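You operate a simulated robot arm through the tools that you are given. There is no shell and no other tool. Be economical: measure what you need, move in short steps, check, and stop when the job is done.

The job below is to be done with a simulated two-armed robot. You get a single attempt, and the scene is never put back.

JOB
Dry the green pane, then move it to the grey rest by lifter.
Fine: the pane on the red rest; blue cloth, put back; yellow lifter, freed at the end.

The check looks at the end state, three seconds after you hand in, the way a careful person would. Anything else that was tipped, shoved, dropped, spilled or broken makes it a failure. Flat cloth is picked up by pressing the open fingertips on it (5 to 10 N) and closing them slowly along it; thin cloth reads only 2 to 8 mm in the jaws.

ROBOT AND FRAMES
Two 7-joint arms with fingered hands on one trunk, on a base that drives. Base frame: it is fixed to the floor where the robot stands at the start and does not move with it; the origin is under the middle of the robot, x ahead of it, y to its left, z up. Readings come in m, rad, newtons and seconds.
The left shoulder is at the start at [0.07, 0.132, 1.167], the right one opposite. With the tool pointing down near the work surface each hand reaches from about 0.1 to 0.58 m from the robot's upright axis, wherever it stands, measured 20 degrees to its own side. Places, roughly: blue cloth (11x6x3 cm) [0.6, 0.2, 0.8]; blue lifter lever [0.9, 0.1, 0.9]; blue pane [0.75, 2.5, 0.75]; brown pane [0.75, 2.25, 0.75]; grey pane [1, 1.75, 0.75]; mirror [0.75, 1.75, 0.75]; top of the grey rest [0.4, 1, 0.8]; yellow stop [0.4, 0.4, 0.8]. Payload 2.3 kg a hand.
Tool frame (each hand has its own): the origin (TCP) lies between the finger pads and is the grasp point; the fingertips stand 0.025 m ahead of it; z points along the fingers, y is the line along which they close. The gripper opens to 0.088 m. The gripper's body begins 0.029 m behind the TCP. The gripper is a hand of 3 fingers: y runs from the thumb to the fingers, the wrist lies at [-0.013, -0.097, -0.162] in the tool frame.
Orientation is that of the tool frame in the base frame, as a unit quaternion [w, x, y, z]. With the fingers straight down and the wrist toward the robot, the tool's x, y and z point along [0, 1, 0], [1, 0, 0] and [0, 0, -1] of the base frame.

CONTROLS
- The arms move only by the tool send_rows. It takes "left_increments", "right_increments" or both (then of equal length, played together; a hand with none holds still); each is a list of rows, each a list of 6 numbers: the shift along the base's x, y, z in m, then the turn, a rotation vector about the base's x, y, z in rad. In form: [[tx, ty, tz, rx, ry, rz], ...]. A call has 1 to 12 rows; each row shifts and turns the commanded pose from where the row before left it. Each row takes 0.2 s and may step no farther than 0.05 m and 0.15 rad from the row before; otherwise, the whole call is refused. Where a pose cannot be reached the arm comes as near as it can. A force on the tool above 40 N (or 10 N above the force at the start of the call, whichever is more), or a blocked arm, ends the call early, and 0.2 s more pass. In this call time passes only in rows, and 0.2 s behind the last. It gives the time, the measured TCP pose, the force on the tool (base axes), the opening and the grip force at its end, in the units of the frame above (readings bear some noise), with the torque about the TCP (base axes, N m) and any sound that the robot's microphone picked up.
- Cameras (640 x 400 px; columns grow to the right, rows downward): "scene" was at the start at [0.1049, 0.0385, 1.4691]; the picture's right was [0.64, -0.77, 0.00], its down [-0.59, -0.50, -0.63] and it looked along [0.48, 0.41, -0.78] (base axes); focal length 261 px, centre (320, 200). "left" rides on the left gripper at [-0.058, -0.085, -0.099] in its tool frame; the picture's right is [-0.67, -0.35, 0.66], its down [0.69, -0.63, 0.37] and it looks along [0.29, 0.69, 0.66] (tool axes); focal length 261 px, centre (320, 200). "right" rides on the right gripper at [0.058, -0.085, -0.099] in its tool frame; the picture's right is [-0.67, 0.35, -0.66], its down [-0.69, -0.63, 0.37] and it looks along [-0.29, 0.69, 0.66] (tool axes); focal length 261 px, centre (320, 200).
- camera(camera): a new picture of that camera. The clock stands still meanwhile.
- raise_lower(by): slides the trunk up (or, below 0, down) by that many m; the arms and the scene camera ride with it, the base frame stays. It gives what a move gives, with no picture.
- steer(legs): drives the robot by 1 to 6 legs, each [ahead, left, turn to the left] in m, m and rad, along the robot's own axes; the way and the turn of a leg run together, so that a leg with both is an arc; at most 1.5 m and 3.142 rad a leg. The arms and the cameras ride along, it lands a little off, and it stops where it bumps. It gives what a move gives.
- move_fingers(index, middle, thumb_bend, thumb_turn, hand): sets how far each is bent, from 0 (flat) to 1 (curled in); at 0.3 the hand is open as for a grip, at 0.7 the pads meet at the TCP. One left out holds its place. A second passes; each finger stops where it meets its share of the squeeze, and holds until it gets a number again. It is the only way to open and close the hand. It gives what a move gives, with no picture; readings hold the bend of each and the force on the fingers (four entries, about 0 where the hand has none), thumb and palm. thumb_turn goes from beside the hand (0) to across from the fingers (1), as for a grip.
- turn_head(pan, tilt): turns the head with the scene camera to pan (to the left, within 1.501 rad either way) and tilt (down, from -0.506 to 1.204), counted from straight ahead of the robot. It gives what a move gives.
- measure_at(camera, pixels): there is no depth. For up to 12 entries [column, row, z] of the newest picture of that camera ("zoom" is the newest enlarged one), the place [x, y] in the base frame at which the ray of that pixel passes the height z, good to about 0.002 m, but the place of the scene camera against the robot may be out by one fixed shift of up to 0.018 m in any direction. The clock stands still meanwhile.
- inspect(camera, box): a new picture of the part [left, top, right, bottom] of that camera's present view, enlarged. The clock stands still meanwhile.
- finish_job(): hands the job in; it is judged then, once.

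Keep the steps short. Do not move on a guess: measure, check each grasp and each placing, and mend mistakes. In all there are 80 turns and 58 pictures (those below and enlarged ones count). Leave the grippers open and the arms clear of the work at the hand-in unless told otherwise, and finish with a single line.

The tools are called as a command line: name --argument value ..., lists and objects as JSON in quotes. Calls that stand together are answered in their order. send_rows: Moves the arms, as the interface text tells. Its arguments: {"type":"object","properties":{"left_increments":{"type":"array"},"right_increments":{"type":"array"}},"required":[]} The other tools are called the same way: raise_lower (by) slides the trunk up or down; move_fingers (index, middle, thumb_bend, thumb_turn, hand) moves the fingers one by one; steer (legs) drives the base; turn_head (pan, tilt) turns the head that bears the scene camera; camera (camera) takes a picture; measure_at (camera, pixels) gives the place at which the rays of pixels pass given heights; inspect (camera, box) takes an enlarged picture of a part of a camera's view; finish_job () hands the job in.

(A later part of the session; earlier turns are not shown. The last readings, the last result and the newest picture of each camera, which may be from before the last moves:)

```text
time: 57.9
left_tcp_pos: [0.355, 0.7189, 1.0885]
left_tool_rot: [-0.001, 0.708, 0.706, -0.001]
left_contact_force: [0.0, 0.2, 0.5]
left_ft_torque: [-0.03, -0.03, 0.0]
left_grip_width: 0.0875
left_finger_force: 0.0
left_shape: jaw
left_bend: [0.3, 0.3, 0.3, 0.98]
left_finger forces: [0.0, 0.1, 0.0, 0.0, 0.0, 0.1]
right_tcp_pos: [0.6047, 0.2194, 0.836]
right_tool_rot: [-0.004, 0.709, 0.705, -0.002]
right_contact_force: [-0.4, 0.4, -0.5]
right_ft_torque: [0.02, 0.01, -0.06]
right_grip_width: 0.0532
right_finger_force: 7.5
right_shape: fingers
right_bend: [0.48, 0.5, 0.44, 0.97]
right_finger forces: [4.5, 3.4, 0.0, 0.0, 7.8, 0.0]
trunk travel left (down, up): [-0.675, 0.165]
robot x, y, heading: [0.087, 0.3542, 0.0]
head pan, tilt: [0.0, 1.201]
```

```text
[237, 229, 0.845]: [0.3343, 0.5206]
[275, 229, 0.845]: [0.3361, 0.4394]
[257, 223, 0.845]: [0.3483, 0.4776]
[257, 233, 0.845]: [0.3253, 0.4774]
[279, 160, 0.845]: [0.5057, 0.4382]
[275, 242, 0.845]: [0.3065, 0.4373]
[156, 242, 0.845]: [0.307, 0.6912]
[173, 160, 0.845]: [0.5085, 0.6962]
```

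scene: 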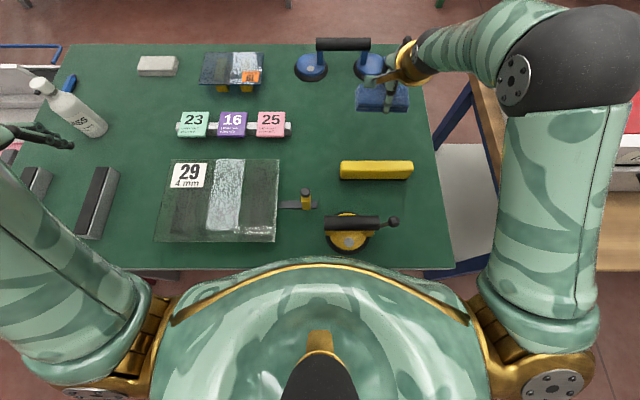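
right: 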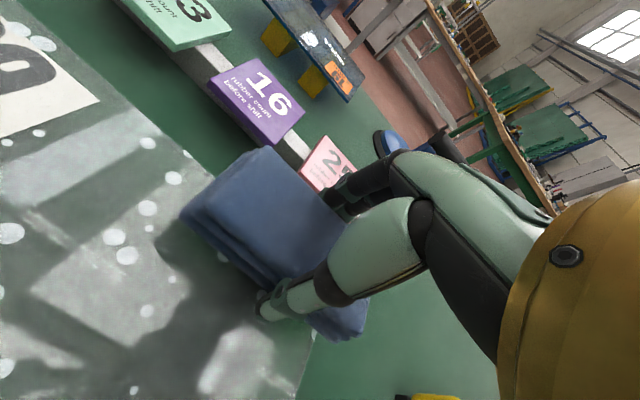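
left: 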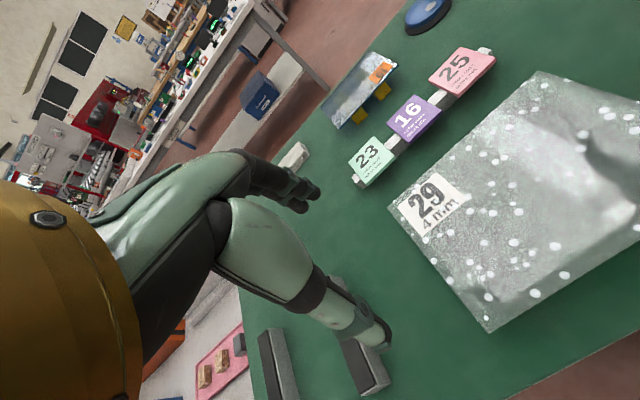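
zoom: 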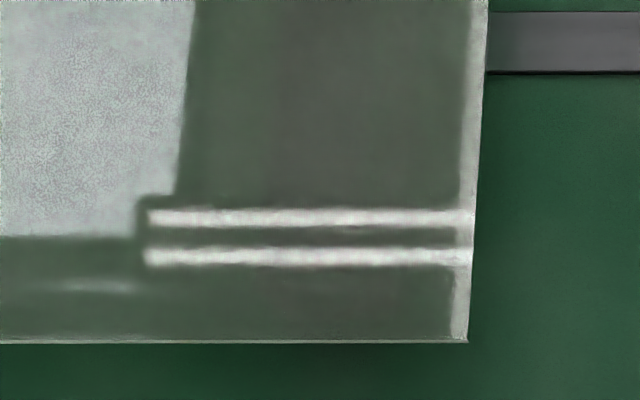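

The double streak is the sharp reflection of ceiling tubes, so that area is dry. But a pale band about 6 mm wide along the right edge may be unwiped. I'll go back and wipe that edge: lift, drive left 0.3 and back.

send_rows --right_increments '[[0, 0, 0.04, 0, 0, 0], [0, 0, 0.05, 0, 0, 0], [0, 0, 0.05, 0, 0, 0]]'

steer --legs '[[-0.085, 0, 0], [0, 0.3, 0]]'

inspect --camera "scene" --box '[260, 110, 452, 230]'

```text
time: 58.7
left_tcp_pos: [0.354, 0.7178, 1.0892]
left_tool_rot: [0.0, 0.708, 0.706, 0.0]
left_contact_force: [-0.3, 0.3, 0.6]
left_ft_torque: [0.02, 0.02, 0.05]
left_grip_width: 0.0877
left_finger_force: 0.0
left_shape: jaw
left_bend: [0.3, 0.3, 0.3, 0.98]
left_finger forces: [0.1, 0.1, 0.0, 0.1, 0.0, 0.0]
right_tcp_pos: [0.6022, 0.2208, 0.9783]
right_tool_rot: [-0.004, 0.709, 0.705, -0.002]
right_contact_force: [-0.2, -0.8, -0.7]
right_ft_torque: [-0.01, 0.0, 0.01]
right_grip_width: 0.0532
right_finger_force: 8.2
right_shape: fingers
right_bend: [0.48, 0.5, 0.44, 0.97]
right_finger forces: [4.3, 3.3, 0.1, 0.1, 7.8, 0.0]
trunk travel left (down, up): [-0.675, 0.165]
robot x, y, heading: [0.0871, 0.3474, -0.001]
head pan, tilt: [0.0, 1.201]
```

```text
time: 61.4
left_tcp_pos: [0.2717, 1.0097, 1.0896]
left_tool_rot: [-0.001, 0.71, 0.704, 0.001]
left_contact_force: [0.0, -0.1, -0.1]
left_ft_torque: [-0.01, 0.01, 0.03]
left_grip_width: 0.0874
left_finger_force: 0.0
left_shape: jaw
left_bend: [0.3, 0.3, 0.3, 0.98]
left_finger forces: [0.1, 0.0, 0.0, 0.0, 0.0, 0.1]
right_tcp_pos: [0.516, 0.5113, 0.9765]
right_tool_rot: [-0.005, 0.712, 0.702, -0.001]
right_contact_force: [-0.3, 0.6, -0.3]
right_ft_torque: [-0.01, -0.02, 0.01]
right_grip_width: 0.0531
right_finger_force: 7.7
right_shape: fingers
right_bend: [0.48, 0.5, 0.44, 0.97]
right_finger forces: [4.4, 3.4, 0.0, 0.1, 7.8, 0.0]
trunk travel left (down, up): [-0.675, 0.165]
robot x, y, heading: [0.0046, 0.6489, -0.011]
head pan, tilt: [0.0, 1.201]
```

```text
3.33 times, centred on (356, 170) of scene
```

zoom: 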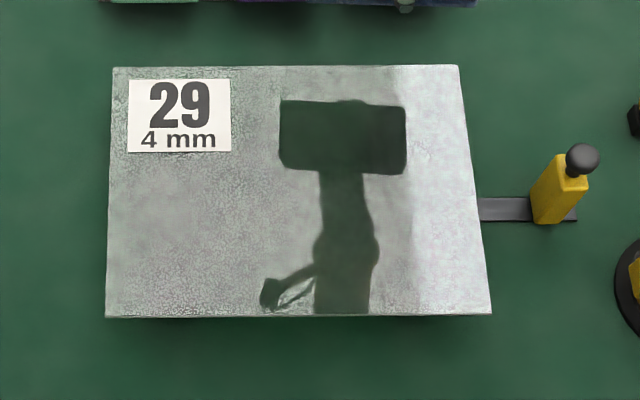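

The reflections look clean in the middle, but the outer border is still grainy. I'll drive 0.12 m left and wipe the whole perimeter with the cloth slightly overhanging, starting at the far-left corner.

steer --legs '[[0, 0.12, 0.01]]'

send_rows --right_increments '[[-0.02, 0.044, 0, 0, 0, 0], [0, 0, -0.045, 0, 0, 0], [0, 0, -0.04, 0, 0, 0], [0, 0, -0.006, 0, 0, 0]]'

```text
time: 62.6
left_tcp_pos: [0.2701, 1.1332, 1.0902]
left_tool_rot: [-0.001, 0.708, 0.707, 0.001]
left_contact_force: [-0.4, -0.3, 0.3]
left_ft_torque: [-0.01, -0.04, 0.0]
left_grip_width: 0.0878
left_finger_force: 0.0
left_shape: jaw
left_bend: [0.3, 0.3, 0.3, 0.98]
left_finger forces: [0.0, 0.0, 0.0, 0.0, 0.0, 0.0]
right_tcp_pos: [0.5176, 0.6355, 0.9769]
right_tool_rot: [-0.005, 0.709, 0.705, -0.001]
right_contact_force: [1.1, -1.0, -1.1]
right_ft_torque: [0.05, 0.04, -0.04]
right_grip_width: 0.0531
right_finger_force: 7.7
right_shape: fingers
right_bend: [0.48, 0.5, 0.44, 0.97]
right_finger forces: [4.4, 3.5, 0.0, 0.1, 7.7, 0.0]
trunk travel left (down, up): [-0.675, 0.165]
robot x, y, heading: [0.0063, 0.7697, -0.004]
head pan, tilt: [0.0, 1.201]
```

```text
time: 63.6
left_tcp_pos: [0.2689, 1.1364, 1.0912]
left_tool_rot: [0.001, 0.707, 0.707, 0.0]
left_contact_force: [-0.3, -0.7, 0.8]
left_ft_torque: [0.0, 0.0, -0.03]
left_grip_width: 0.0875
left_finger_force: 0.0
left_shape: jaw
left_bend: [0.3, 0.3, 0.3, 0.98]
left_finger forces: [0.0, 0.0, 0.0, 0.0, 0.0, 0.0]
right_tcp_pos: [0.4976, 0.6819, 0.8861]
right_tool_rot: [-0.004, 0.708, 0.706, 0.0]
right_contact_force: [0.7, -0.4, -1.6]
right_ft_torque: [0.0, -0.01, 0.0]
right_grip_width: 0.0527
right_finger_force: 7.5
right_shape: fingers
right_bend: [0.48, 0.5, 0.44, 0.97]
right_finger forces: [4.4, 3.3, 0.0, 0.0, 7.6, 0.0]
trunk travel left (down, up): [-0.675, 0.165]
robot x, y, heading: [0.0021, 0.7662, -0.001]
head pan, tilt: [0.0, 1.201]
```

Pressing down, then far edge → right edge → front edge.

send_rows --right_increments '[[0, 0, -0.005, 0, 0, 0], [0, -0.042, 0, 0, 0, 0], [0, -0.042, 0, 0, 0, 0], [0, -0.042, 0, 0, 0, 0], [0, -0.042, 0, 0, 0, 0], [0, -0.042, 0, 0, 0, 0], [-0.044, 0, 0, 0, 0, 0], [-0.044, 0, 0, 0, 0, 0], [-0.044, 0, 0, 0, 0, 0], [-0.042, 0, 0, 0, 0, 0]]'

send_rows --right_increments '[[0, 0.042, -0.001, 0, 0, 0], [0, 0.042, 0, 0, 0, 0], [0, 0.042, 0, 0, 0, 0], [0, 0.042, 0, 0, 0, 0], [0, 0.042, 0, 0, 0, 0], [0.044, 0, 0, 0, 0, 0], [0.044, 0, 0, 0, 0, 0], [0.044, 0, 0, 0, 0, 0], [0.035, 0, 0, 0, 0, 0]]'

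send_rows --right_increments '[[0.015, -0.01, 0.04, 0, 0, 0], [0.0, -0.02, 0.045, 0, 0, 0], [0, -0.02, 0.01, 0, 0, 0]]'

steer --legs '[[0, -0.41, 0], [0.085, 0, 0]]'

inspect --camera "scene" --box '[140, 140, 300, 250]'

```text
time: 65.8
left_tcp_pos: [0.267, 1.1357, 1.0911]
left_tool_rot: [0.001, 0.707, 0.707, 0.0]
left_contact_force: [0.8, 0.5, -0.6]
left_ft_torque: [0.0, -0.01, 0.04]
left_grip_width: 0.0879
left_finger_force: 0.1
left_shape: jaw
left_bend: [0.3, 0.3, 0.3, 0.98]
left_finger forces: [0.1, 0.0, 0.1, 0.0, 0.0, 0.0]
right_tcp_pos: [0.3235, 0.4693, 0.8821]
right_tool_rot: [-0.004, 0.708, 0.706, -0.001]
right_contact_force: [-0.1, -0.7, -0.1]
right_ft_torque: [0.01, 0.0, -0.06]
right_grip_width: 0.0534
right_finger_force: 7.9
right_shape: fingers
right_bend: [0.48, 0.5, 0.44, 0.97]
right_finger forces: [4.9, 3.4, 0.0, 0.0, 8.2, 0.0]
trunk travel left (down, up): [-0.675, 0.165]
robot x, y, heading: [0.0011, 0.7717, -0.002]
head pan, tilt: [0.0, 1.201]
```

```text
time: 67.8
left_tcp_pos: [0.2708, 1.1353, 1.0895]
left_tool_rot: [-0.001, 0.707, 0.707, 0.0]
left_contact_force: [-0.1, 0.2, 0.2]
left_ft_torque: [0.0, 0.0, -0.01]
left_grip_width: 0.0876
left_finger_force: 0.1
left_shape: jaw
left_bend: [0.3, 0.3, 0.3, 0.98]
left_finger forces: [0.0, 0.1, 0.0, 0.0, 0.1, 0.0]
right_tcp_pos: [0.498, 0.6829, 0.8792]
right_tool_rot: [-0.005, 0.709, 0.705, -0.003]
right_contact_force: [0.9, 0.4, -0.4]
right_ft_torque: [-0.02, 0.04, 0.0]
right_grip_width: 0.0541
right_finger_force: 9.3
right_shape: fingers
right_bend: [0.48, 0.5, 0.44, 0.97]
right_finger forces: [5.5, 3.4, 0.1, 0.0, 9.1, 0.0]
right hand out of reach, approached as far as the arm can: row 3
trunk travel left (down, up): [-0.675, 0.165]
robot x, y, heading: [0.0051, 0.7673, -0.003]
head pan, tilt: [0.0, 1.201]
```

```text
time: 68.6
left_tcp_pos: [0.2687, 1.1349, 1.0893]
left_tool_rot: [-0.001, 0.707, 0.708, 0.001]
left_contact_force: [0.6, 0.1, -0.4]
left_ft_torque: [0.01, -0.03, 0.01]
left_grip_width: 0.0876
left_finger_force: 0.0
left_shape: jaw
left_bend: [0.3, 0.3, 0.3, 0.98]
left_finger forces: [0.1, 0.0, 0.0, 0.0, 0.0, 0.1]
right_tcp_pos: [0.5126, 0.6303, 0.9733]
right_tool_rot: [-0.005, 0.709, 0.705, -0.003]
right_contact_force: [-0.1, 0.3, -1.3]
right_ft_torque: [0.0, -0.02, -0.01]
right_grip_width: 0.0538
right_finger_force: 8.2
right_shape: fingers
right_bend: [0.48, 0.5, 0.44, 0.97]
right_finger forces: [5.4, 3.4, 0.0, 0.0, 8.8, 0.0]
trunk travel left (down, up): [-0.675, 0.165]
robot x, y, heading: [0.0012, 0.7654, 0.001]
head pan, tilt: [0.0, 1.201]
```

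```text
time: 71.9
left_tcp_pos: [0.3516, 0.7231, 1.09]
left_tool_rot: [0.002, 0.707, 0.707, 0.001]
left_contact_force: [-0.2, 0.2, -0.2]
left_ft_torque: [0.01, -0.02, -0.04]
left_grip_width: 0.0878
left_finger_force: 0.0
left_shape: jaw
left_bend: [0.3, 0.3, 0.3, 0.98]
left_finger forces: [0.0, 0.1, 0.0, 0.0, 0.0, 0.0]
right_tcp_pos: [0.5954, 0.2197, 0.9734]
right_tool_rot: [-0.004, 0.708, 0.706, -0.002]
right_contact_force: [0.1, -1.0, 0.3]
right_ft_torque: [-0.02, 0.01, 0.02]
right_grip_width: 0.054
right_finger_force: 9.1
right_shape: fingers
right_bend: [0.48, 0.5, 0.44, 0.97]
right_finger forces: [5.4, 3.3, 0.1, 0.0, 8.8, 0.0]
trunk travel left (down, up): [-0.675, 0.165]
robot x, y, heading: [0.0847, 0.3555, 0.003]
head pan, tilt: [0.0, 1.201]
```

```text
3.64 times, centred on (220, 195) of scene
```

zoom: 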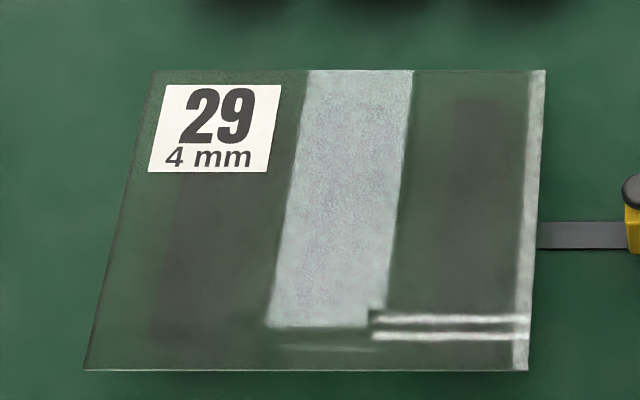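

The band is just another bright-panel reflection, and the pane is dry and clear. Now I'll lower the cloth onto the table at (0.60, 0.22).

send_rows --right_increments '[[0.005, 0.001, -0.045, 0, 0, 0], [0, 0, -0.045, 0, 0, 0], [0, 0, -0.042, 0, 0, 0], [0, 0, -0.005, 0, 0, 0], [0, 0, -0.003, 0, 0, 0]]'

send_rows --right_increments '[[0, 0, -0.002, 0, 0, 0]]'

```text
time: 73.1
left_tcp_pos: [0.3546, 0.7239, 1.0906]
left_tool_rot: [0.001, 0.707, 0.707, 0.0]
left_contact_force: [-0.2, -0.6, -0.1]
left_ft_torque: [-0.01, -0.03, -0.02]
left_grip_width: 0.0876
left_finger_force: 0.1
left_shape: jaw
left_bend: [0.3, 0.3, 0.3, 0.98]
left_finger forces: [0.0, 0.0, 0.0, 0.1, 0.1, 0.0]
right_tcp_pos: [0.6007, 0.221, 0.8334]
right_tool_rot: [-0.004, 0.709, 0.706, -0.002]
right_contact_force: [-0.4, -0.6, -0.4]
right_ft_torque: [-0.01, 0.02, -0.02]
right_grip_width: 0.0539
right_finger_force: 8.4
right_shape: fingers
right_bend: [0.48, 0.5, 0.44, 0.97]
right_finger forces: [5.4, 3.1, 0.1, 0.0, 8.7, 0.0]
trunk travel left (down, up): [-0.675, 0.165]
robot x, y, heading: [0.0894, 0.3577, 0.002]
head pan, tilt: [0.0, 1.201]
```

```text
time: 73.5
left_tcp_pos: [0.3541, 0.7241, 1.0895]
left_tool_rot: [0.0, 0.708, 0.706, 0.001]
left_contact_force: [0.2, 0.5, 0.5]
left_ft_torque: [-0.03, 0.01, 0.0]
left_grip_width: 0.0877
left_finger_force: 0.1
left_shape: jaw
left_bend: [0.3, 0.3, 0.3, 0.98]
left_finger forces: [0.0, 0.0, 0.0, 0.0, 0.0, 0.0]
right_tcp_pos: [0.6011, 0.222, 0.8313]
right_tool_rot: [-0.004, 0.709, 0.706, -0.002]
right_contact_force: [0.3, 0.3, 0.3]
right_ft_torque: [-0.02, -0.03, 0.0]
right_grip_width: 0.0539
right_finger_force: 8.9
right_shape: fingers
right_bend: [0.48, 0.5, 0.44, 0.97]
right_finger forces: [5.4, 3.4, 0.0, 0.1, 8.7, 0.1]
trunk travel left (down, up): [-0.675, 0.165]
robot x, y, heading: [0.087, 0.356, -0.002]
head pan, tilt: [0.0, 1.201]
```

Almost there: 3 mm more, then open and rise.

send_rows --right_increments '[[0, 0, -0.003, 0, 0, 0]]'

move_fingers --hand "right" --index 0.3 --middle 0.3 --thumb_bend 0.3

send_rows --right_increments '[[0, 0, 0.03, 0, 0, 0], [0, 0, 0.045, 0, 0, 0], [0, 0, 0.045, 0, 0, 0], [-0.045, 0, 0, 0, 0, 0], [-0.045, 0, 0, 0, 0, 0], [-0.045, 0, 0.0, 0, 0, 0]]'

camera --camera "right"

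inspect --camera "scene" --box '[290, 90, 450, 260]'

```text
time: 73.9
left_tcp_pos: [0.3524, 0.7245, 1.0901]
left_tool_rot: [0.001, 0.707, 0.707, 0.001]
left_contact_force: [-0.1, -0.7, 0.0]
left_ft_torque: [0.0, 0.02, 0.01]
left_grip_width: 0.0874
left_finger_force: 0.0
left_shape: jaw
left_bend: [0.3, 0.3, 0.3, 0.98]
left_finger forces: [0.0, 0.0, 0.0, 0.0, 0.0, 0.0]
right_tcp_pos: [0.6007, 0.2209, 0.8305]
right_tool_rot: [-0.002, 0.709, 0.705, -0.001]
right_contact_force: [-0.1, 0.1, 9.7]
right_ft_torque: [0.01, -0.01, 0.0]
right_grip_width: 0.0539
right_finger_force: 9.2
right_shape: fingers
right_bend: [0.48, 0.5, 0.44, 0.97]
right_finger forces: [5.4, 3.6, 0.0, 0.1, 9.9, 0.0]
trunk travel left (down, up): [-0.675, 0.165]
robot x, y, heading: [0.083, 0.3568, 0.004]
head pan, tilt: [0.0, 1.201]
```

```text
time: 74.9
left_tcp_pos: [0.3543, 0.7237, 1.09]
left_tool_rot: [0.0, 0.707, 0.707, 0.0]
left_contact_force: [-0.2, 0.0, 0.2]
left_ft_torque: [-0.01, 0.0, 0.02]
left_grip_width: 0.0877
left_finger_force: 0.0
left_shape: jaw
left_bend: [0.3, 0.3, 0.3, 0.98]
left_finger forces: [0.0, 0.1, 0.0, 0.1, 0.0, 0.1]
right_tcp_pos: [0.6025, 0.2197, 0.8295]
right_tool_rot: [-0.005, 0.708, 0.706, -0.002]
right_contact_force: [0.2, -0.6, -0.3]
right_ft_torque: [-0.02, -0.01, 0.01]
right_grip_width: 0.0846
right_finger_force: 0.1
right_shape: fingers
right_bend: [0.3, 0.3, 0.3, 0.97]
right_finger forces: [0.0, 0.1, 0.0, 0.0, 0.1, 0.2]
trunk travel left (down, up): [-0.675, 0.165]
robot x, y, heading: [0.0903, 0.3518, 0.007]
head pan, tilt: [0.0, 1.201]
```

```text
time: 76.3
left_tcp_pos: [0.3537, 0.7228, 1.0901]
left_tool_rot: [0.001, 0.707, 0.707, 0.001]
left_contact_force: [0.0, -0.5, 0.0]
left_ft_torque: [0.0, -0.02, 0.01]
left_grip_width: 0.0875
left_finger_force: 0.1
left_shape: jaw
left_bend: [0.3, 0.3, 0.3, 0.98]
left_finger forces: [0.0, 0.1, 0.0, 0.1, 0.1, 0.0]
right_tcp_pos: [0.4683, 0.2215, 0.9472]
right_tool_rot: [-0.003, 0.709, 0.706, -0.001]
right_contact_force: [-1.0, 0.2, -1.0]
right_ft_torque: [-0.01, -0.04, 0.02]
right_grip_width: 0.0847
right_finger_force: 0.0
right_shape: fingers
right_bend: [0.3, 0.3, 0.3, 0.97]
right_finger forces: [0.0, 0.0, 0.0, 0.0, 0.0, 0.0]
trunk travel left (down, up): [-0.675, 0.165]
robot x, y, heading: [0.0874, 0.356, -0.001]
head pan, tilt: [0.0, 1.201]
```

```text
13 pictures are left
```

right: 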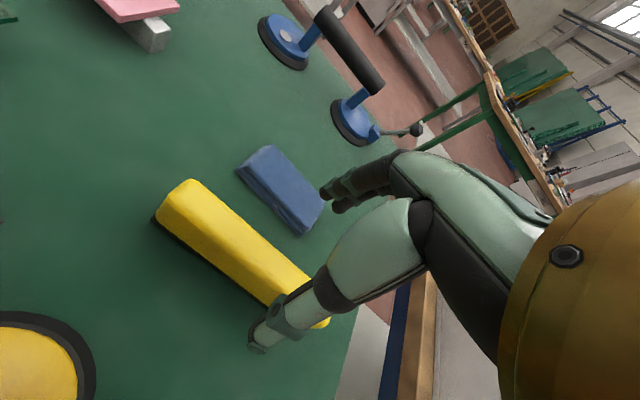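

```text
2.35 times, centred on (370, 175) of scene
```

zoom: 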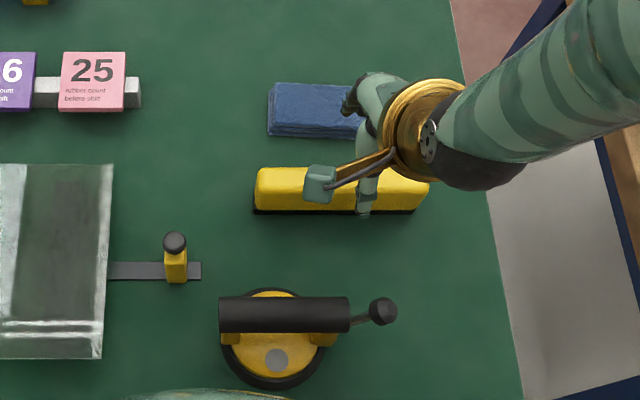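

The cloth is back where it lay. Next is the lifter. Its lever sticks out on the right end of the handle, and I need a close look at it. I'll back up 0.13 m and bring the right hand's camera round to view it.

steer --legs '[[-0.13, 0, 0]]'

send_rows --right_increments '[[-0.03, 0.02, 0.01, 0, 0, 0], [-0.03, 0.02, 0.01, 0, 0, 0], [-0.03, 0.02, 0.01, 0, 0, 0]]'

camera --camera "right"

camera --camera "scene"

```text
time: 77.5
left_tcp_pos: [0.2276, 0.7236, 1.0891]
left_tool_rot: [-0.001, 0.707, 0.708, 0.0]
left_contact_force: [0.0, 0.0, 0.0]
left_ft_torque: [0.01, 0.02, 0.01]
left_grip_width: 0.0875
left_finger_force: 0.1
left_shape: jaw
left_bend: [0.3, 0.3, 0.3, 0.98]
left_finger forces: [0.1, 0.0, 0.0, 0.0, 0.1, 0.0]
right_tcp_pos: [0.3428, 0.2227, 0.9457]
right_tool_rot: [-0.006, 0.707, 0.707, -0.003]
right_contact_force: [0.4, 0.0, -1.3]
right_ft_torque: [-0.01, 0.01, 0.01]
right_grip_width: 0.0845
right_finger_force: 0.2
right_shape: fingers
right_bend: [0.3, 0.3, 0.3, 0.97]
right_finger forces: [0.1, 0.1, 0.0, 0.0, 0.1, 0.1]
trunk travel left (down, up): [-0.675, 0.165]
robot x, y, heading: [-0.0401, 0.3556, 0.002]
head pan, tilt: [0.0, 1.201]
```

```text
time: 78.3
left_tcp_pos: [0.2254, 0.7236, 1.0902]
left_tool_rot: [0.001, 0.707, 0.708, 0.001]
left_contact_force: [-0.7, 0.0, 0.3]
left_ft_torque: [0.03, -0.02, 0.02]
left_grip_width: 0.0874
left_finger_force: 0.0
left_shape: jaw
left_bend: [0.3, 0.3, 0.3, 0.98]
left_finger forces: [0.0, 0.0, 0.0, 0.1, 0.0, 0.0]
right_tcp_pos: [0.2739, 0.2897, 0.9765]
right_tool_rot: [-0.003, 0.705, 0.709, 0.004]
right_contact_force: [0.2, 0.5, -0.8]
right_ft_torque: [0.03, 0.03, 0.01]
right_grip_width: 0.0845
right_finger_force: 0.1
right_shape: fingers
right_bend: [0.3, 0.3, 0.3, 0.97]
right_finger forces: [0.0, 0.0, 0.0, 0.0, 0.0, 0.0]
right hand out of reach, approached as far as the arm can: row 2, 3
trunk travel left (down, up): [-0.675, 0.165]
robot x, y, heading: [-0.0491, 0.358, 0.007]
head pan, tilt: [0.0, 1.201]
```

```text
11 pictures are left
```

right: 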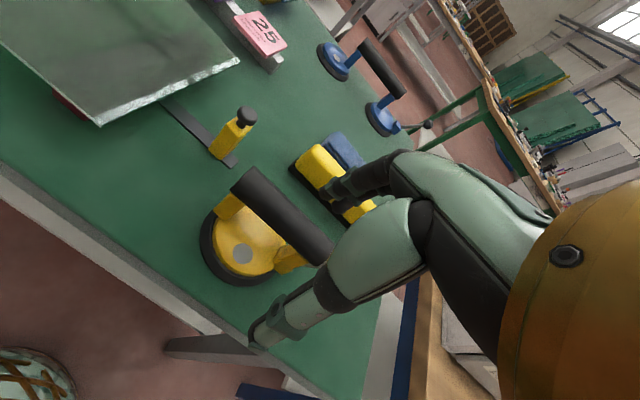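

```text
10 pictures are left
```

scene: 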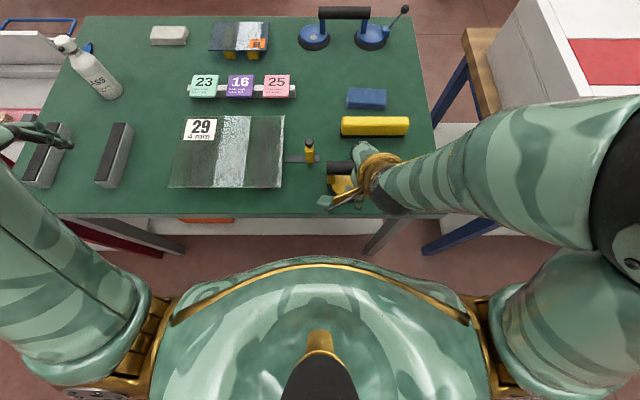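

The rest under the pane shows red, which confirms it. I'll now locate the lifter's handle from both views at a couple of heights.

measure_at --camera "right" --pixels '[[245, 184, 0.87], [245, 184, 0.89], [325, 250, 0.87], [325, 250, 0.89], [200, 245, 0.8], [250, 285, 0.8], [236, 118, 0.87]]'

measure_at --camera "scene" --pixels '[[327, 168, 0.87], [327, 168, 0.89], [309, 142, 0.87], [284, 116, 0.845], [283, 187, 0.845], [169, 186, 0.845], [188, 117, 0.845], [122, 124, 0.845], [107, 184, 0.845], [58, 126, 0.845]]'

raise_lower --by 0.1

```text
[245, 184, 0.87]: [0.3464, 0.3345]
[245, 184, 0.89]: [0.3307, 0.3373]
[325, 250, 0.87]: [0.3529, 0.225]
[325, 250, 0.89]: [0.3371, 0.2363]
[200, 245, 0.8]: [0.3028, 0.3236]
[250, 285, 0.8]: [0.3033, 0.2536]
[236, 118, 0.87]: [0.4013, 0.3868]
```

```text
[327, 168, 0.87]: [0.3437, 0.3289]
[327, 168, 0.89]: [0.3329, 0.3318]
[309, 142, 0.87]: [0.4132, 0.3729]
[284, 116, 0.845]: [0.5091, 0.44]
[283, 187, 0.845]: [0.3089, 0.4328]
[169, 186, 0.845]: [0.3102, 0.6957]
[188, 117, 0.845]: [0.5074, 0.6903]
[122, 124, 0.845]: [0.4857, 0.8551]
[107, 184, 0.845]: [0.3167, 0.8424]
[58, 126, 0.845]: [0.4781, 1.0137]
```

```text
time: 79.7
left_tcp_pos: [0.2239, 0.7237, 1.1891]
left_tool_rot: [0.0, 0.707, 0.708, 0.0]
left_contact_force: [0.3, 0.4, 0.7]
left_ft_torque: [0.02, 0.05, 0.0]
left_grip_width: 0.0876
left_finger_force: 0.0
left_shape: jaw
left_bend: [0.3, 0.3, 0.3, 0.98]
left_finger forces: [0.0, 0.0, 0.0, 0.0, 0.1, 0.1]
right_tcp_pos: [0.2742, 0.2896, 1.0769]
right_tool_rot: [-0.002, 0.707, 0.707, 0.004]
right_contact_force: [-0.2, -0.9, 0.4]
right_ft_torque: [-0.01, -0.01, -0.02]
right_grip_width: 0.0843
right_finger_force: 0.0
right_shape: fingers
right_bend: [0.3, 0.3, 0.3, 0.97]
right_finger forces: [0.0, 0.0, 0.0, 0.0, 0.0, 0.0]
trunk travel left (down, up): [-0.775, 0.065]
robot x, y, heading: [-0.0385, 0.3554, 0.0]
head pan, tilt: [0.0, 1.201]
```

The handle runs along y from about 0.23 to 0.337, at x ≈ 0.345 and z ≈ 0.87. The left hand will hold it so the right hand can work the lever. I'll drive right 0.175 and bring the left hand above it.

steer --legs '[[-0.02, -0.175, 0]]'

send_rows --left_increments '[[0.02, -0.036, -0.025, 0, 0, 0], [0.02, -0.038, -0.025, 0, 0, 0], [0.02, -0.038, -0.025, 0, 0, 0], [0.02, -0.038, -0.025, 0, 0, 0], [0.02, -0.038, -0.025, 0, 0, 0], [0.02, -0.038, -0.025, 0, 0, 0], [0.02, -0.04, -0.02, 0, 0, 0]]' --right_increments '[[0, -0.03, 0, 0, 0, 0], [0, -0.03, 0, 0, 0, 0], [0, -0.03, 0, 0, 0, 0], [0, -0.03, 0, 0, 0, 0], [0, 0, 0, 0, 0, 0], [0, 0, 0, 0, 0, 0], [0, 0, 0, 0, 0, 0]]'

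```text
time: 81.2
left_tcp_pos: [0.2061, 0.5535, 1.1894]
left_tool_rot: [0.001, 0.706, 0.708, -0.001]
left_contact_force: [-0.1, -0.5, -0.2]
left_ft_torque: [-0.03, 0.0, -0.01]
left_grip_width: 0.0878
left_finger_force: 0.1
left_shape: jaw
left_bend: [0.3, 0.3, 0.3, 0.98]
left_finger forces: [0.0, 0.0, 0.1, 0.1, 0.0, 0.1]
right_tcp_pos: [0.2548, 0.1164, 1.0769]
right_tool_rot: [-0.002, 0.706, 0.708, 0.004]
right_contact_force: [0.0, -0.2, 0.8]
right_ft_torque: [-0.04, -0.02, -0.05]
right_grip_width: 0.0846
right_finger_force: 0.0
right_shape: fingers
right_bend: [0.3, 0.3, 0.3, 0.97]
right_finger forces: [0.0, 0.1, 0.0, 0.0, 0.0, 0.0]
trunk travel left (down, up): [-0.775, 0.065]
robot x, y, heading: [-0.0625, 0.1798, 0.003]
head pan, tilt: [0.0, 1.201]
```

```text
time: 82.8
left_tcp_pos: [0.3476, 0.279, 1.0225]
left_tool_rot: [0.013, 0.699, 0.715, -0.011]
left_contact_force: [-0.4, 0.0, 0.1]
left_ft_torque: [-0.02, 0.04, 0.01]
left_grip_width: 0.0876
left_finger_force: 0.0
left_shape: jaw
left_bend: [0.3, 0.3, 0.3, 0.98]
left_finger forces: [0.1, 0.0, 0.1, 0.0, 0.0, 0.1]
right_tcp_pos: [0.2874, 0.0019, 1.0796]
right_tool_rot: [-0.005, 0.707, 0.708, 0.004]
right_contact_force: [0.5, -0.4, 0.1]
right_ft_torque: [0.01, 0.03, -0.03]
right_grip_width: 0.0842
right_finger_force: 0.1
right_shape: fingers
right_bend: [0.3, 0.3, 0.3, 0.97]
right_finger forces: [0.1, 0.1, 0.1, 0.1, 0.0, 0.0]
right hand out of reach, approached as far as the arm can: row 1, 2, 3
trunk travel left (down, up): [-0.775, 0.065]
robot x, y, heading: [-0.0593, 0.1812, 0.004]
head pan, tilt: [0.0, 1.201]
```

The left hand is above the handle. I'll lower to TCP 0.925, with the tips just above the handle, and check in the scene view.

send_rows --left_increments '[[0, 0.002, -0.045, 0, 0, 0], [0, 0, -0.045, 0, 0, 0], [0, 0, -0.008, 0, 0, 0]]'

inspect --camera "scene" --box '[170, 100, 330, 220]'

```text
time: 83.6
left_tcp_pos: [0.3445, 0.2852, 0.9192]
left_tool_rot: [0.0, 0.706, 0.709, 0.002]
left_contact_force: [0.9, -0.4, 0.5]
left_ft_torque: [0.01, 0.01, 0.01]
left_grip_width: 0.0876
left_finger_force: 0.1
left_shape: jaw
left_bend: [0.3, 0.3, 0.3, 0.98]
left_finger forces: [0.0, 0.1, 0.1, 0.0, 0.0, 0.0]
right_tcp_pos: [0.2859, 0.0027, 1.0814]
right_tool_rot: [-0.003, 0.706, 0.708, 0.004]
right_contact_force: [-0.1, -0.2, -0.5]
right_ft_torque: [-0.02, -0.01, 0.0]
right_grip_width: 0.0845
right_finger_force: 0.1
right_shape: fingers
right_bend: [0.3, 0.3, 0.3, 0.97]
right_finger forces: [0.0, 0.0, 0.0, 0.0, 0.0, 0.1]
trunk travel left (down, up): [-0.775, 0.065]
robot x, y, heading: [-0.0608, 0.1792, 0.003]
head pan, tilt: [0.0, 1.201]
```

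```text
3.33 times, centred on (250, 160) of scene
```

zoom: 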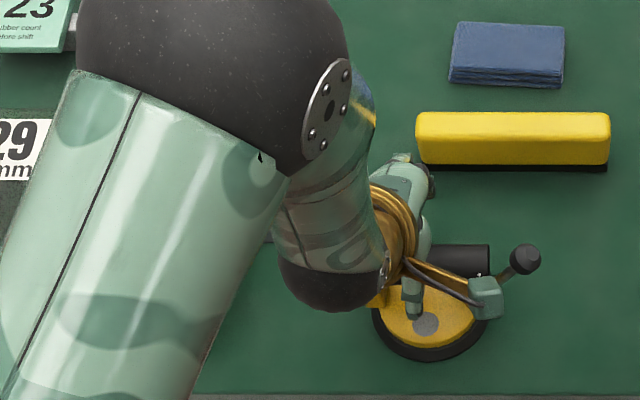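

Thumb in front, fingers behind, roughly centred on the handle. I'll descend 4.2 cm slowly.

send_rows --left_increments '[[0, 0, -0.015, 0, 0, 0], [0, 0, -0.015, 0, 0, 0], [0, 0, -0.012, 0, 0, 0]]'

move_fingers --hand "left" --index 0.5 --middle 0.5 --thumb_bend 0.5

move_fingers --hand "left" --index 0.75 --middle 0.75 --thumb_bend 0.75

```text
time: 84.4
left_tcp_pos: [0.3448, 0.2836, 0.8804]
left_tool_rot: [0.0, 0.706, 0.708, 0.0]
left_contact_force: [0.2, -0.1, -0.1]
left_ft_torque: [-0.03, 0.01, 0.0]
left_grip_width: 0.0878
left_finger_force: 0.2
left_shape: jaw
left_bend: [0.3, 0.3, 0.3, 0.98]
left_finger forces: [0.0, 0.1, 0.0, 0.0, 0.1, 0.1]
right_tcp_pos: [0.2859, 0.0036, 1.0809]
right_tool_rot: [-0.004, 0.707, 0.707, 0.004]
right_contact_force: [0.0, 0.2, -0.1]
right_ft_torque: [-0.02, 0.02, -0.02]
right_grip_width: 0.0846
right_finger_force: 0.1
right_shape: fingers
right_bend: [0.3, 0.3, 0.3, 0.97]
right_finger forces: [0.0, 0.0, 0.0, 0.0, 0.0, 0.1]
trunk travel left (down, up): [-0.775, 0.065]
robot x, y, heading: [-0.0616, 0.1797, 0.002]
head pan, tilt: [0.0, 1.201]
```

```text
time: 85.4
left_tcp_pos: [0.3441, 0.2846, 0.8789]
left_tool_rot: [0.0, 0.706, 0.708, 0.001]
left_contact_force: [-0.1, -0.3, -0.5]
left_ft_torque: [0.0, 0.01, -0.02]
left_grip_width: 0.0423
left_finger_force: 0.0
left_shape: fingers
left_bend: [0.5, 0.5, 0.5, 0.98]
left_finger forces: [0.0, 0.0, 0.0, 0.1, 0.1, 0.0]
right_tcp_pos: [0.2864, 0.0024, 1.0789]
right_tool_rot: [-0.004, 0.706, 0.708, 0.004]
right_contact_force: [0.3, -0.1, 0.2]
right_ft_torque: [0.03, 0.01, -0.04]
right_grip_width: 0.0844
right_finger_force: 0.1
right_shape: fingers
right_bend: [0.3, 0.3, 0.3, 0.97]
right_finger forces: [0.0, 0.1, 0.2, 0.0, 0.1, 0.0]
trunk travel left (down, up): [-0.775, 0.065]
robot x, y, heading: [-0.0634, 0.1811, 0.003]
head pan, tilt: [0.0, 1.201]
```

```text
time: 86.4
left_tcp_pos: [0.3448, 0.2839, 0.8786]
left_tool_rot: [0.0, 0.706, 0.708, -0.001]
left_contact_force: [-0.1, -0.5, -0.5]
left_ft_torque: [-0.05, -0.01, 0.0]
left_grip_width: 0.0049
left_finger_force: 15.6
left_shape: fingers
left_bend: [0.74, 0.74, 0.68, 0.97]
left_finger forces: [11.6, 4.7, 0.0, 0.0, 14.0, 0.0]
right_tcp_pos: [0.2894, 0.0024, 1.0793]
right_tool_rot: [-0.004, 0.707, 0.707, 0.003]
right_contact_force: [0.2, -0.1, -0.2]
right_ft_torque: [0.0, 0.02, 0.0]
right_grip_width: 0.0847
right_finger_force: 0.2
right_shape: fingers
right_bend: [0.3, 0.3, 0.3, 0.97]
right_finger forces: [0.0, 0.0, 0.0, 0.0, 0.1, 0.0]
trunk travel left (down, up): [-0.775, 0.065]
robot x, y, heading: [-0.0602, 0.1761, 0.003]
head pan, tilt: [0.0, 1.201]
```

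The fingers met at 5 mm, so they closed either above the handle or hooked beneath it. I'll check with a zoom.

inspect --camera "scene" --box '[250, 140, 314, 200]'

```text
6.67 times, centred on (282, 170) of scene
```

zoom: 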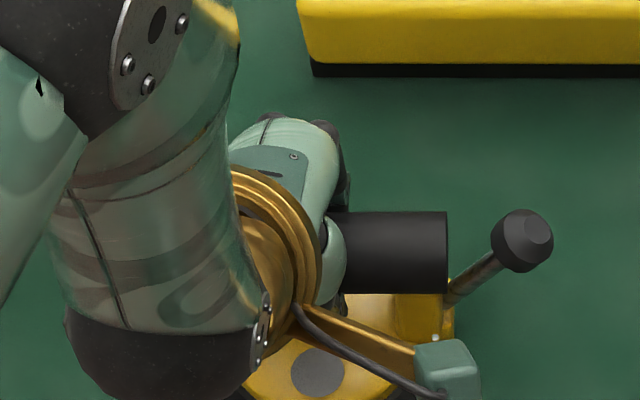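

It looks like the fingers may be hooked round below the handle. I'll raise 8 mm and read the force.

send_rows --left_increments '[[0, 0, 0.008, 0, 0, 0]]'

send_rows --left_increments '[[0, 0, 0.012, 0, 0, 0]]'

```text
time: 86.8
left_tcp_pos: [0.3444, 0.2845, 0.8866]
left_tool_rot: [0.0, 0.705, 0.709, 0.0]
left_contact_force: [-0.3, -0.1, -6.0]
left_ft_torque: [0.03, 0.02, 0.01]
left_grip_width: 0.005
left_finger_force: 15.8
left_shape: fingers
left_bend: [0.74, 0.74, 0.68, 0.97]
left_finger forces: [11.6, 4.6, 0.0, 0.1, 13.8, 0.0]
right_tcp_pos: [0.288, 0.003, 1.0786]
right_tool_rot: [-0.004, 0.707, 0.707, 0.004]
right_contact_force: [-0.7, -0.2, -0.5]
right_ft_torque: [0.04, 0.02, -0.02]
right_grip_width: 0.0843
right_finger_force: 0.0
right_shape: fingers
right_bend: [0.3, 0.3, 0.3, 0.97]
right_finger forces: [0.1, 0.0, 0.0, 0.1, 0.0, 0.0]
trunk travel left (down, up): [-0.775, 0.065]
robot x, y, heading: [-0.061, 0.1814, 0.003]
head pan, tilt: [0.0, 1.201]
```

```text
time: 87.2
left_tcp_pos: [0.3445, 0.2839, 0.9006]
left_tool_rot: [0.0, 0.706, 0.708, 0.0]
left_contact_force: [-0.1, -0.3, -6.9]
left_ft_torque: [-0.01, 0.0, 0.0]
left_grip_width: 0.005
left_finger_force: 15.0
left_shape: fingers
left_bend: [0.74, 0.74, 0.68, 0.97]
left_finger forces: [11.5, 4.6, 0.0, 0.1, 13.8, 0.0]
right_tcp_pos: [0.2868, 0.0028, 1.0799]
right_tool_rot: [-0.004, 0.706, 0.708, 0.003]
right_contact_force: [0.9, 0.4, 0.2]
right_ft_torque: [0.01, -0.04, -0.01]
right_grip_width: 0.0844
right_finger_force: 0.1
right_shape: fingers
right_bend: [0.3, 0.3, 0.3, 0.97]
right_finger forces: [0.1, 0.0, 0.1, 0.0, 0.0, 0.1]
trunk travel left (down, up): [-0.775, 0.065]
robot x, y, heading: [-0.0563, 0.179, 0.004]
head pan, tilt: [0.0, 1.201]
```

The lifter hangs in the hand at 7 N (≈0.7 kg), level, with no torque. I'll raise it clear, drive left 0.33 m to the pane, and move it over the pane's centre at (0.41, 0.574).

send_rows --left_increments '[[0, 0, 0.045, 0, 0, 0], [0, 0, 0.045, 0, 0, 0], [0, 0, 0.02, 0, 0, 0]]'

steer --legs '[[0, 0.33, 0]]'

```text
time: 88.0
left_tcp_pos: [0.3458, 0.2843, 1.0079]
left_tool_rot: [-0.001, 0.706, 0.708, -0.001]
left_contact_force: [0.7, -0.5, -5.8]
left_ft_torque: [0.03, 0.01, 0.0]
left_grip_width: 0.005
left_finger_force: 14.7
left_shape: fingers
left_bend: [0.74, 0.74, 0.68, 0.97]
left_finger forces: [11.4, 4.6, 0.0, 0.0, 13.4, 0.0]
right_tcp_pos: [0.2883, 0.0035, 1.079]
right_tool_rot: [-0.003, 0.706, 0.708, 0.003]
right_contact_force: [0.1, -0.8, 0.9]
right_ft_torque: [0.03, 0.0, 0.0]
right_grip_width: 0.0846
right_finger_force: 0.0
right_shape: fingers
right_bend: [0.3, 0.3, 0.3, 0.97]
right_finger forces: [0.0, 0.0, 0.1, 0.0, 0.1, 0.0]
trunk travel left (down, up): [-0.775, 0.065]
robot x, y, heading: [-0.0611, 0.1822, 0.0]
head pan, tilt: [0.0, 1.201]
```

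```text
time: 90.2
left_tcp_pos: [0.345, 0.6156, 1.0086]
left_tool_rot: [-0.002, 0.706, 0.708, 0.001]
left_contact_force: [-0.1, -0.2, -5.9]
left_ft_torque: [-0.03, 0.04, 0.01]
left_grip_width: 0.0047
left_finger_force: 14.6
left_shape: fingers
left_bend: [0.74, 0.74, 0.68, 0.97]
left_finger forces: [11.3, 4.7, 0.1, 0.0, 13.2, 0.0]
right_tcp_pos: [0.2871, 0.3333, 1.0785]
right_tool_rot: [-0.005, 0.706, 0.708, 0.004]
right_contact_force: [0.4, 0.0, -0.8]
right_ft_torque: [0.01, -0.01, -0.02]
right_grip_width: 0.0845
right_finger_force: 0.0
right_shape: fingers
right_bend: [0.3, 0.3, 0.3, 0.97]
right_finger forces: [0.0, 0.0, 0.0, 0.0, 0.0, 0.1]
trunk travel left (down, up): [-0.775, 0.065]
robot x, y, heading: [-0.0625, 0.5095, 0.006]
head pan, tilt: [0.0, 1.201]
```

Moving over the pane's centre and lowering to just above it. Meanwhile the right fingers close to make a pushing tip.

send_rows --left_increments '[[0.021, -0.014, -0.01, 0, 0, 0], [0.021, -0.014, -0.01, 0, 0, 0], [0.021, -0.014, -0.02, 0, 0, 0], [0, 0, -0.02, 0, 0, 0]]'

move_fingers --hand "right" --index 0.7 --middle 0.7 --thumb_bend 0.7

camera --camera "scene"

```text
time: 91.2
left_tcp_pos: [0.4102, 0.5744, 0.9482]
left_tool_rot: [0.0, 0.706, 0.708, 0.0]
left_contact_force: [0.4, -1.2, -5.9]
left_ft_torque: [0.01, 0.0, 0.0]
left_grip_width: 0.0045
left_finger_force: 14.4
left_shape: fingers
left_bend: [0.74, 0.74, 0.68, 0.97]
left_finger forces: [11.2, 4.7, 0.1, 0.0, 13.1, 0.0]
right_tcp_pos: [0.2871, 0.3357, 1.0794]
right_tool_rot: [-0.005, 0.707, 0.708, 0.004]
right_contact_force: [-0.1, 0.4, 0.1]
right_ft_torque: [-0.02, -0.02, 0.0]
right_grip_width: 0.0842
right_finger_force: 0.0
right_shape: fingers
right_bend: [0.3, 0.3, 0.3, 0.97]
right_finger forces: [0.1, 0.1, 0.1, 0.1, 0.0, 0.1]
trunk travel left (down, up): [-0.775, 0.065]
robot x, y, heading: [-0.0618, 0.5081, 0.001]
head pan, tilt: [0.0, 1.201]
```

```text
time: 92.2
left_tcp_pos: [0.4087, 0.5747, 0.9484]
left_tool_rot: [-0.001, 0.706, 0.708, 0.0]
left_contact_force: [0.0, 0.0, -5.8]
left_ft_torque: [-0.03, -0.03, 0.01]
left_grip_width: 0.0049
left_finger_force: 14.4
left_shape: fingers
left_bend: [0.74, 0.74, 0.68, 0.97]
left_finger forces: [11.4, 4.5, 0.0, 0.0, 13.0, 0.0]
right_tcp_pos: [0.2869, 0.3355, 1.0801]
right_tool_rot: [-0.004, 0.707, 0.707, 0.004]
right_contact_force: [-0.4, -0.6, -0.5]
right_ft_torque: [-0.03, 0.0, 0.01]
right_grip_width: 0.0
right_finger_force: 0.1
right_shape: fingers
right_bend: [0.7, 0.7, 0.7, 0.97]
right_finger forces: [0.0, 0.0, 0.0, 0.1, 0.0, 0.0]
trunk travel left (down, up): [-0.775, 0.065]
robot x, y, heading: [-0.0617, 0.5122, 0.008]
head pan, tilt: [0.0, 1.201]
```

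```text
7 pictures are left
```

scene: 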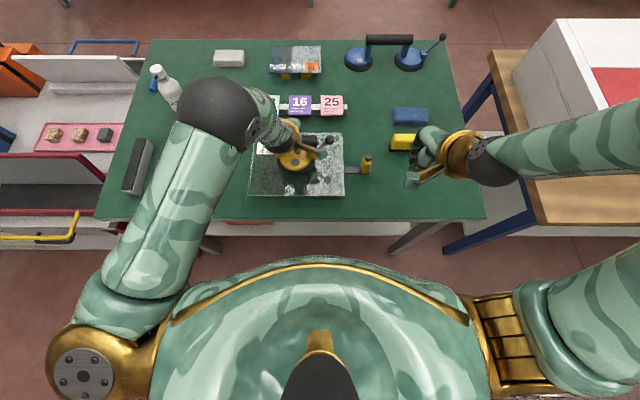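

The lifter sits over the pane's middle. I'll lower onto it and press lightly.

send_rows --left_increments '[[0, 0, -0.012, 0, 0, 0], [0, 0, -0.006, 0, 0, 0], [0, 0, -0.004, 0, 0, 0]]'

send_rows --left_increments '[[0, 0, -0.005, 0, 0, 0]]'

inspect --camera "scene" --box '[265, 120, 361, 180]'

```text
time: 93.0
left_tcp_pos: [0.4084, 0.5766, 0.9256]
left_tool_rot: [0.0, 0.707, 0.707, 0.0]
left_contact_force: [0.6, 0.1, -6.2]
left_ft_torque: [0.01, -0.01, 0.01]
left_grip_width: 0.0048
left_finger_force: 14.6
left_shape: fingers
left_bend: [0.74, 0.74, 0.68, 0.97]
left_finger forces: [11.4, 4.3, 0.0, 0.0, 13.1, 0.0]
right_tcp_pos: [0.2883, 0.3351, 1.0792]
right_tool_rot: [-0.005, 0.707, 0.708, 0.005]
right_contact_force: [0.8, 0.2, -0.1]
right_ft_torque: [0.01, -0.01, 0.01]
right_grip_width: 0.0
right_finger_force: 0.0
right_shape: fingers
right_bend: [0.7, 0.7, 0.7, 0.97]
right_finger forces: [0.0, 0.1, 0.0, 0.1, 0.1, 0.0]
trunk travel left (down, up): [-0.775, 0.065]
robot x, y, heading: [-0.0615, 0.5105, 0.006]
head pan, tilt: [0.0, 1.201]
```

```text
time: 93.4
left_tcp_pos: [0.409, 0.5773, 0.9229]
left_tool_rot: [0.002, 0.706, 0.708, 0.0]
left_contact_force: [3.6, 3.4, 0.2]
left_ft_torque: [-0.07, 0.04, -0.01]
left_grip_width: 0.0035
left_finger_force: 13.8
left_shape: fingers
left_bend: [0.74, 0.74, 0.69, 0.97]
left_finger forces: [11.7, 4.2, 0.0, 0.0, 11.7, 0.0]
right_tcp_pos: [0.2874, 0.336, 1.0806]
right_tool_rot: [-0.004, 0.706, 0.708, 0.004]
right_contact_force: [-0.6, 0.1, 0.6]
right_ft_torque: [-0.01, 0.01, 0.01]
right_grip_width: 0.0
right_finger_force: 0.1
right_shape: fingers
right_bend: [0.7, 0.7, 0.7, 0.97]
right_finger forces: [0.0, 0.1, 0.0, 0.0, 0.0, 0.0]
trunk travel left (down, up): [-0.775, 0.065]
robot x, y, heading: [-0.0621, 0.5118, 0.002]
head pan, tilt: [0.0, 1.201]
```

```text
6.67 times, centred on (313, 150) of scene
```

zoom: 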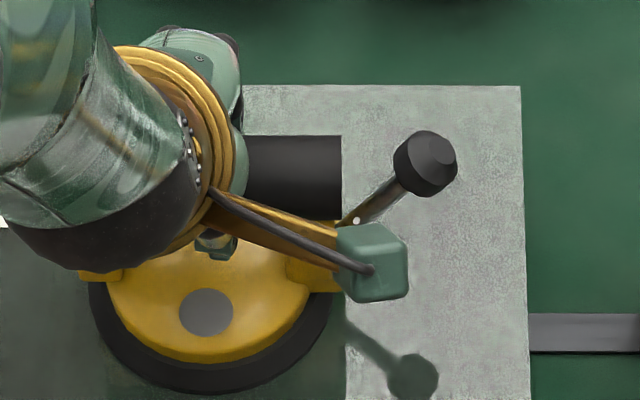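

The weight is now on the cup. The ball and its mirror image in the glass let me find the ball's height, so I'll measure both at several heights.

measure_at --camera "zoom" --pixels '[[425, 165, 0.89], [425, 165, 0.91], [425, 165, 0.93], [425, 165, 0.95], [412, 378, 0.8], [412, 378, 0.78], [412, 378, 0.76], [412, 378, 0.74], [350, 220, 0.87], [350, 220, 0.9], [342, 325, 0.82], [342, 325, 0.79]]'

```text
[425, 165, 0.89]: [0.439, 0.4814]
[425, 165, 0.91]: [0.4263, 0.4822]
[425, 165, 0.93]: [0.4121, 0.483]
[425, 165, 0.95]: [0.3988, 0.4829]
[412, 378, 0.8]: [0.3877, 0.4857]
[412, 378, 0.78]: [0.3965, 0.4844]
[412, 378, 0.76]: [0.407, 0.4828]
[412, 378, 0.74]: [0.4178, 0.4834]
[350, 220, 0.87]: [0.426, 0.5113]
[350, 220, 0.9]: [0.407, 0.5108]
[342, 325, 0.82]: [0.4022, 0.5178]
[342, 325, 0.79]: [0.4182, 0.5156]
```

The ball is at about (0.408, 0.493, 0.931). Its rod rises steeply from a pivot near y 0.52, z 0.885, so the lever stands up and pressing it down and outward should lock it. I'll bring the right hand in, yawed 1.0 rad to stay clear of the left hand, and stop short above it.

send_rows --right_increments '[[0.0173, 0.017, -0.008, 0, 0, 0.143], [0.0173, 0.017, -0.008, 0, 0, 0.143], [0.0173, 0.017, -0.008, 0, 0, 0.143], [0.0173, 0.017, -0.008, 0, 0, 0.143], [0.0173, 0.017, -0.008, 0, 0, 0.143], [0.0173, 0.017, -0.008, 0, 0, 0.143], [0.0173, 0.017, -0.008, 0, 0, 0.143]]'

inspect --camera "scene" --box '[265, 100, 393, 180]'

```text
time: 95.0
left_tcp_pos: [0.4087, 0.5772, 0.9203]
left_tool_rot: [0.0, 0.707, 0.708, -0.001]
left_contact_force: [2.9, 4.7, 3.7]
left_ft_torque: [-0.06, 0.04, 0.01]
left_grip_width: 0.0029
left_finger_force: 13.3
left_shape: fingers
left_bend: [0.74, 0.74, 0.71, 0.97]
left_finger forces: [11.5, 3.4, 0.0, 0.0, 11.4, 0.0]
right_tcp_pos: [0.4076, 0.458, 1.0214]
right_tool_rot: [-0.006, 0.28, 0.96, 0.001]
right_contact_force: [0.3, -0.3, 0.4]
right_ft_torque: [0.03, 0.02, -0.02]
right_grip_width: 0.0001
right_finger_force: 0.1
right_shape: fingers
right_bend: [0.7, 0.7, 0.7, 0.97]
right_finger forces: [0.0, 0.0, 0.0, 0.0, 0.0, 0.0]
trunk travel left (down, up): [-0.775, 0.065]
robot x, y, heading: [-0.0628, 0.513, 0.002]
head pan, tilt: [0.0, 1.201]
```

```text
5.00 times, centred on (329, 140) of scene
```

zoom: 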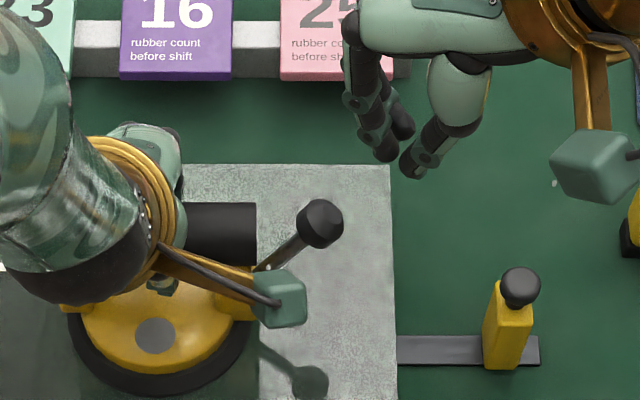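

Tips are together and clear. I'll move above the ball at y ≈ 0.487 and descend until contact.

send_rows --right_increments '[[0, 0.029, -0.015, 0, 0, 0], [0, 0, -0.02, 0, 0, 0], [0, 0, -0.01, 0, 0, 0], [0, 0, -0.008, 0, 0, 0]]'

send_rows --right_increments '[[0, 0, -0.007, 0, 0, 0]]'

send_rows --right_increments '[[0, 0, -0.007, 0, 0, 0]]'

```text
time: 96.0
left_tcp_pos: [0.4082, 0.5763, 0.9208]
left_tool_rot: [-0.001, 0.706, 0.708, -0.001]
left_contact_force: [-0.1, 2.6, -0.6]
left_ft_torque: [-0.04, 0.04, 0.0]
left_grip_width: 0.0032
left_finger_force: 13.8
left_shape: fingers
left_bend: [0.74, 0.74, 0.7, 0.97]
left_finger forces: [11.0, 4.0, 0.0, 0.0, 12.7, 0.0]
right_tcp_pos: [0.4064, 0.4818, 0.9705]
right_tool_rot: [-0.005, 0.28, 0.96, 0.002]
right_contact_force: [-0.4, 0.3, 0.2]
right_ft_torque: [0.0, 0.0, -0.01]
right_grip_width: 0.0001
right_finger_force: 0.1
right_shape: fingers
right_bend: [0.7, 0.7, 0.7, 0.97]
right_finger forces: [0.4, 0.1, 0.0, 0.0, 0.1, 0.0]
trunk travel left (down, up): [-0.775, 0.065]
robot x, y, heading: [-0.0614, 0.5145, 0.002]
head pan, tilt: [0.0, 1.201]
```

```text
time: 96.4
left_tcp_pos: [0.4091, 0.575, 0.9221]
left_tool_rot: [-0.001, 0.707, 0.708, 0.0]
left_contact_force: [-0.2, 1.0, -2.7]
left_ft_torque: [-0.04, 0.07, -0.01]
left_grip_width: 0.0032
left_finger_force: 14.4
left_shape: fingers
left_bend: [0.74, 0.74, 0.7, 0.97]
left_finger forces: [10.9, 4.3, 0.0, 0.0, 12.9, 0.1]
right_tcp_pos: [0.4072, 0.4821, 0.9643]
right_tool_rot: [-0.005, 0.28, 0.96, 0.002]
right_contact_force: [0.2, -0.2, 0.7]
right_ft_torque: [0.02, 0.02, -0.01]
right_grip_width: 0.0001
right_finger_force: 0.1
right_shape: fingers
right_bend: [0.7, 0.7, 0.7, 0.97]
right_finger forces: [0.1, 0.2, 0.0, 0.0, 0.0, 0.0]
trunk travel left (down, up): [-0.775, 0.065]
robot x, y, heading: [-0.0651, 0.5125, 0.001]
head pan, tilt: [0.0, 1.201]
```

```text
time: 96.8
left_tcp_pos: [0.4074, 0.5738, 0.922]
left_tool_rot: [-0.001, 0.707, 0.708, 0.0]
left_contact_force: [-0.8, 0.6, -2.1]
left_ft_torque: [-0.05, 0.03, 0.0]
left_grip_width: 0.003
left_finger_force: 14.6
left_shape: fingers
left_bend: [0.74, 0.74, 0.7, 0.97]
left_finger forces: [11.0, 4.5, 0.0, 0.0, 13.1, 0.0]
right_tcp_pos: [0.4078, 0.483, 0.9564]
right_tool_rot: [-0.005, 0.28, 0.96, 0.002]
right_contact_force: [0.7, -0.3, -0.9]
right_ft_torque: [0.02, 0.02, -0.03]
right_grip_width: 0.0
right_finger_force: 0.0
right_shape: fingers
right_bend: [0.7, 0.7, 0.7, 0.97]
right_finger forces: [0.0, 0.0, 0.0, 0.0, 0.1, 0.0]
trunk travel left (down, up): [-0.775, 0.065]
robot x, y, heading: [-0.062, 0.515, 0.003]
head pan, tilt: [0.0, 1.201]
```

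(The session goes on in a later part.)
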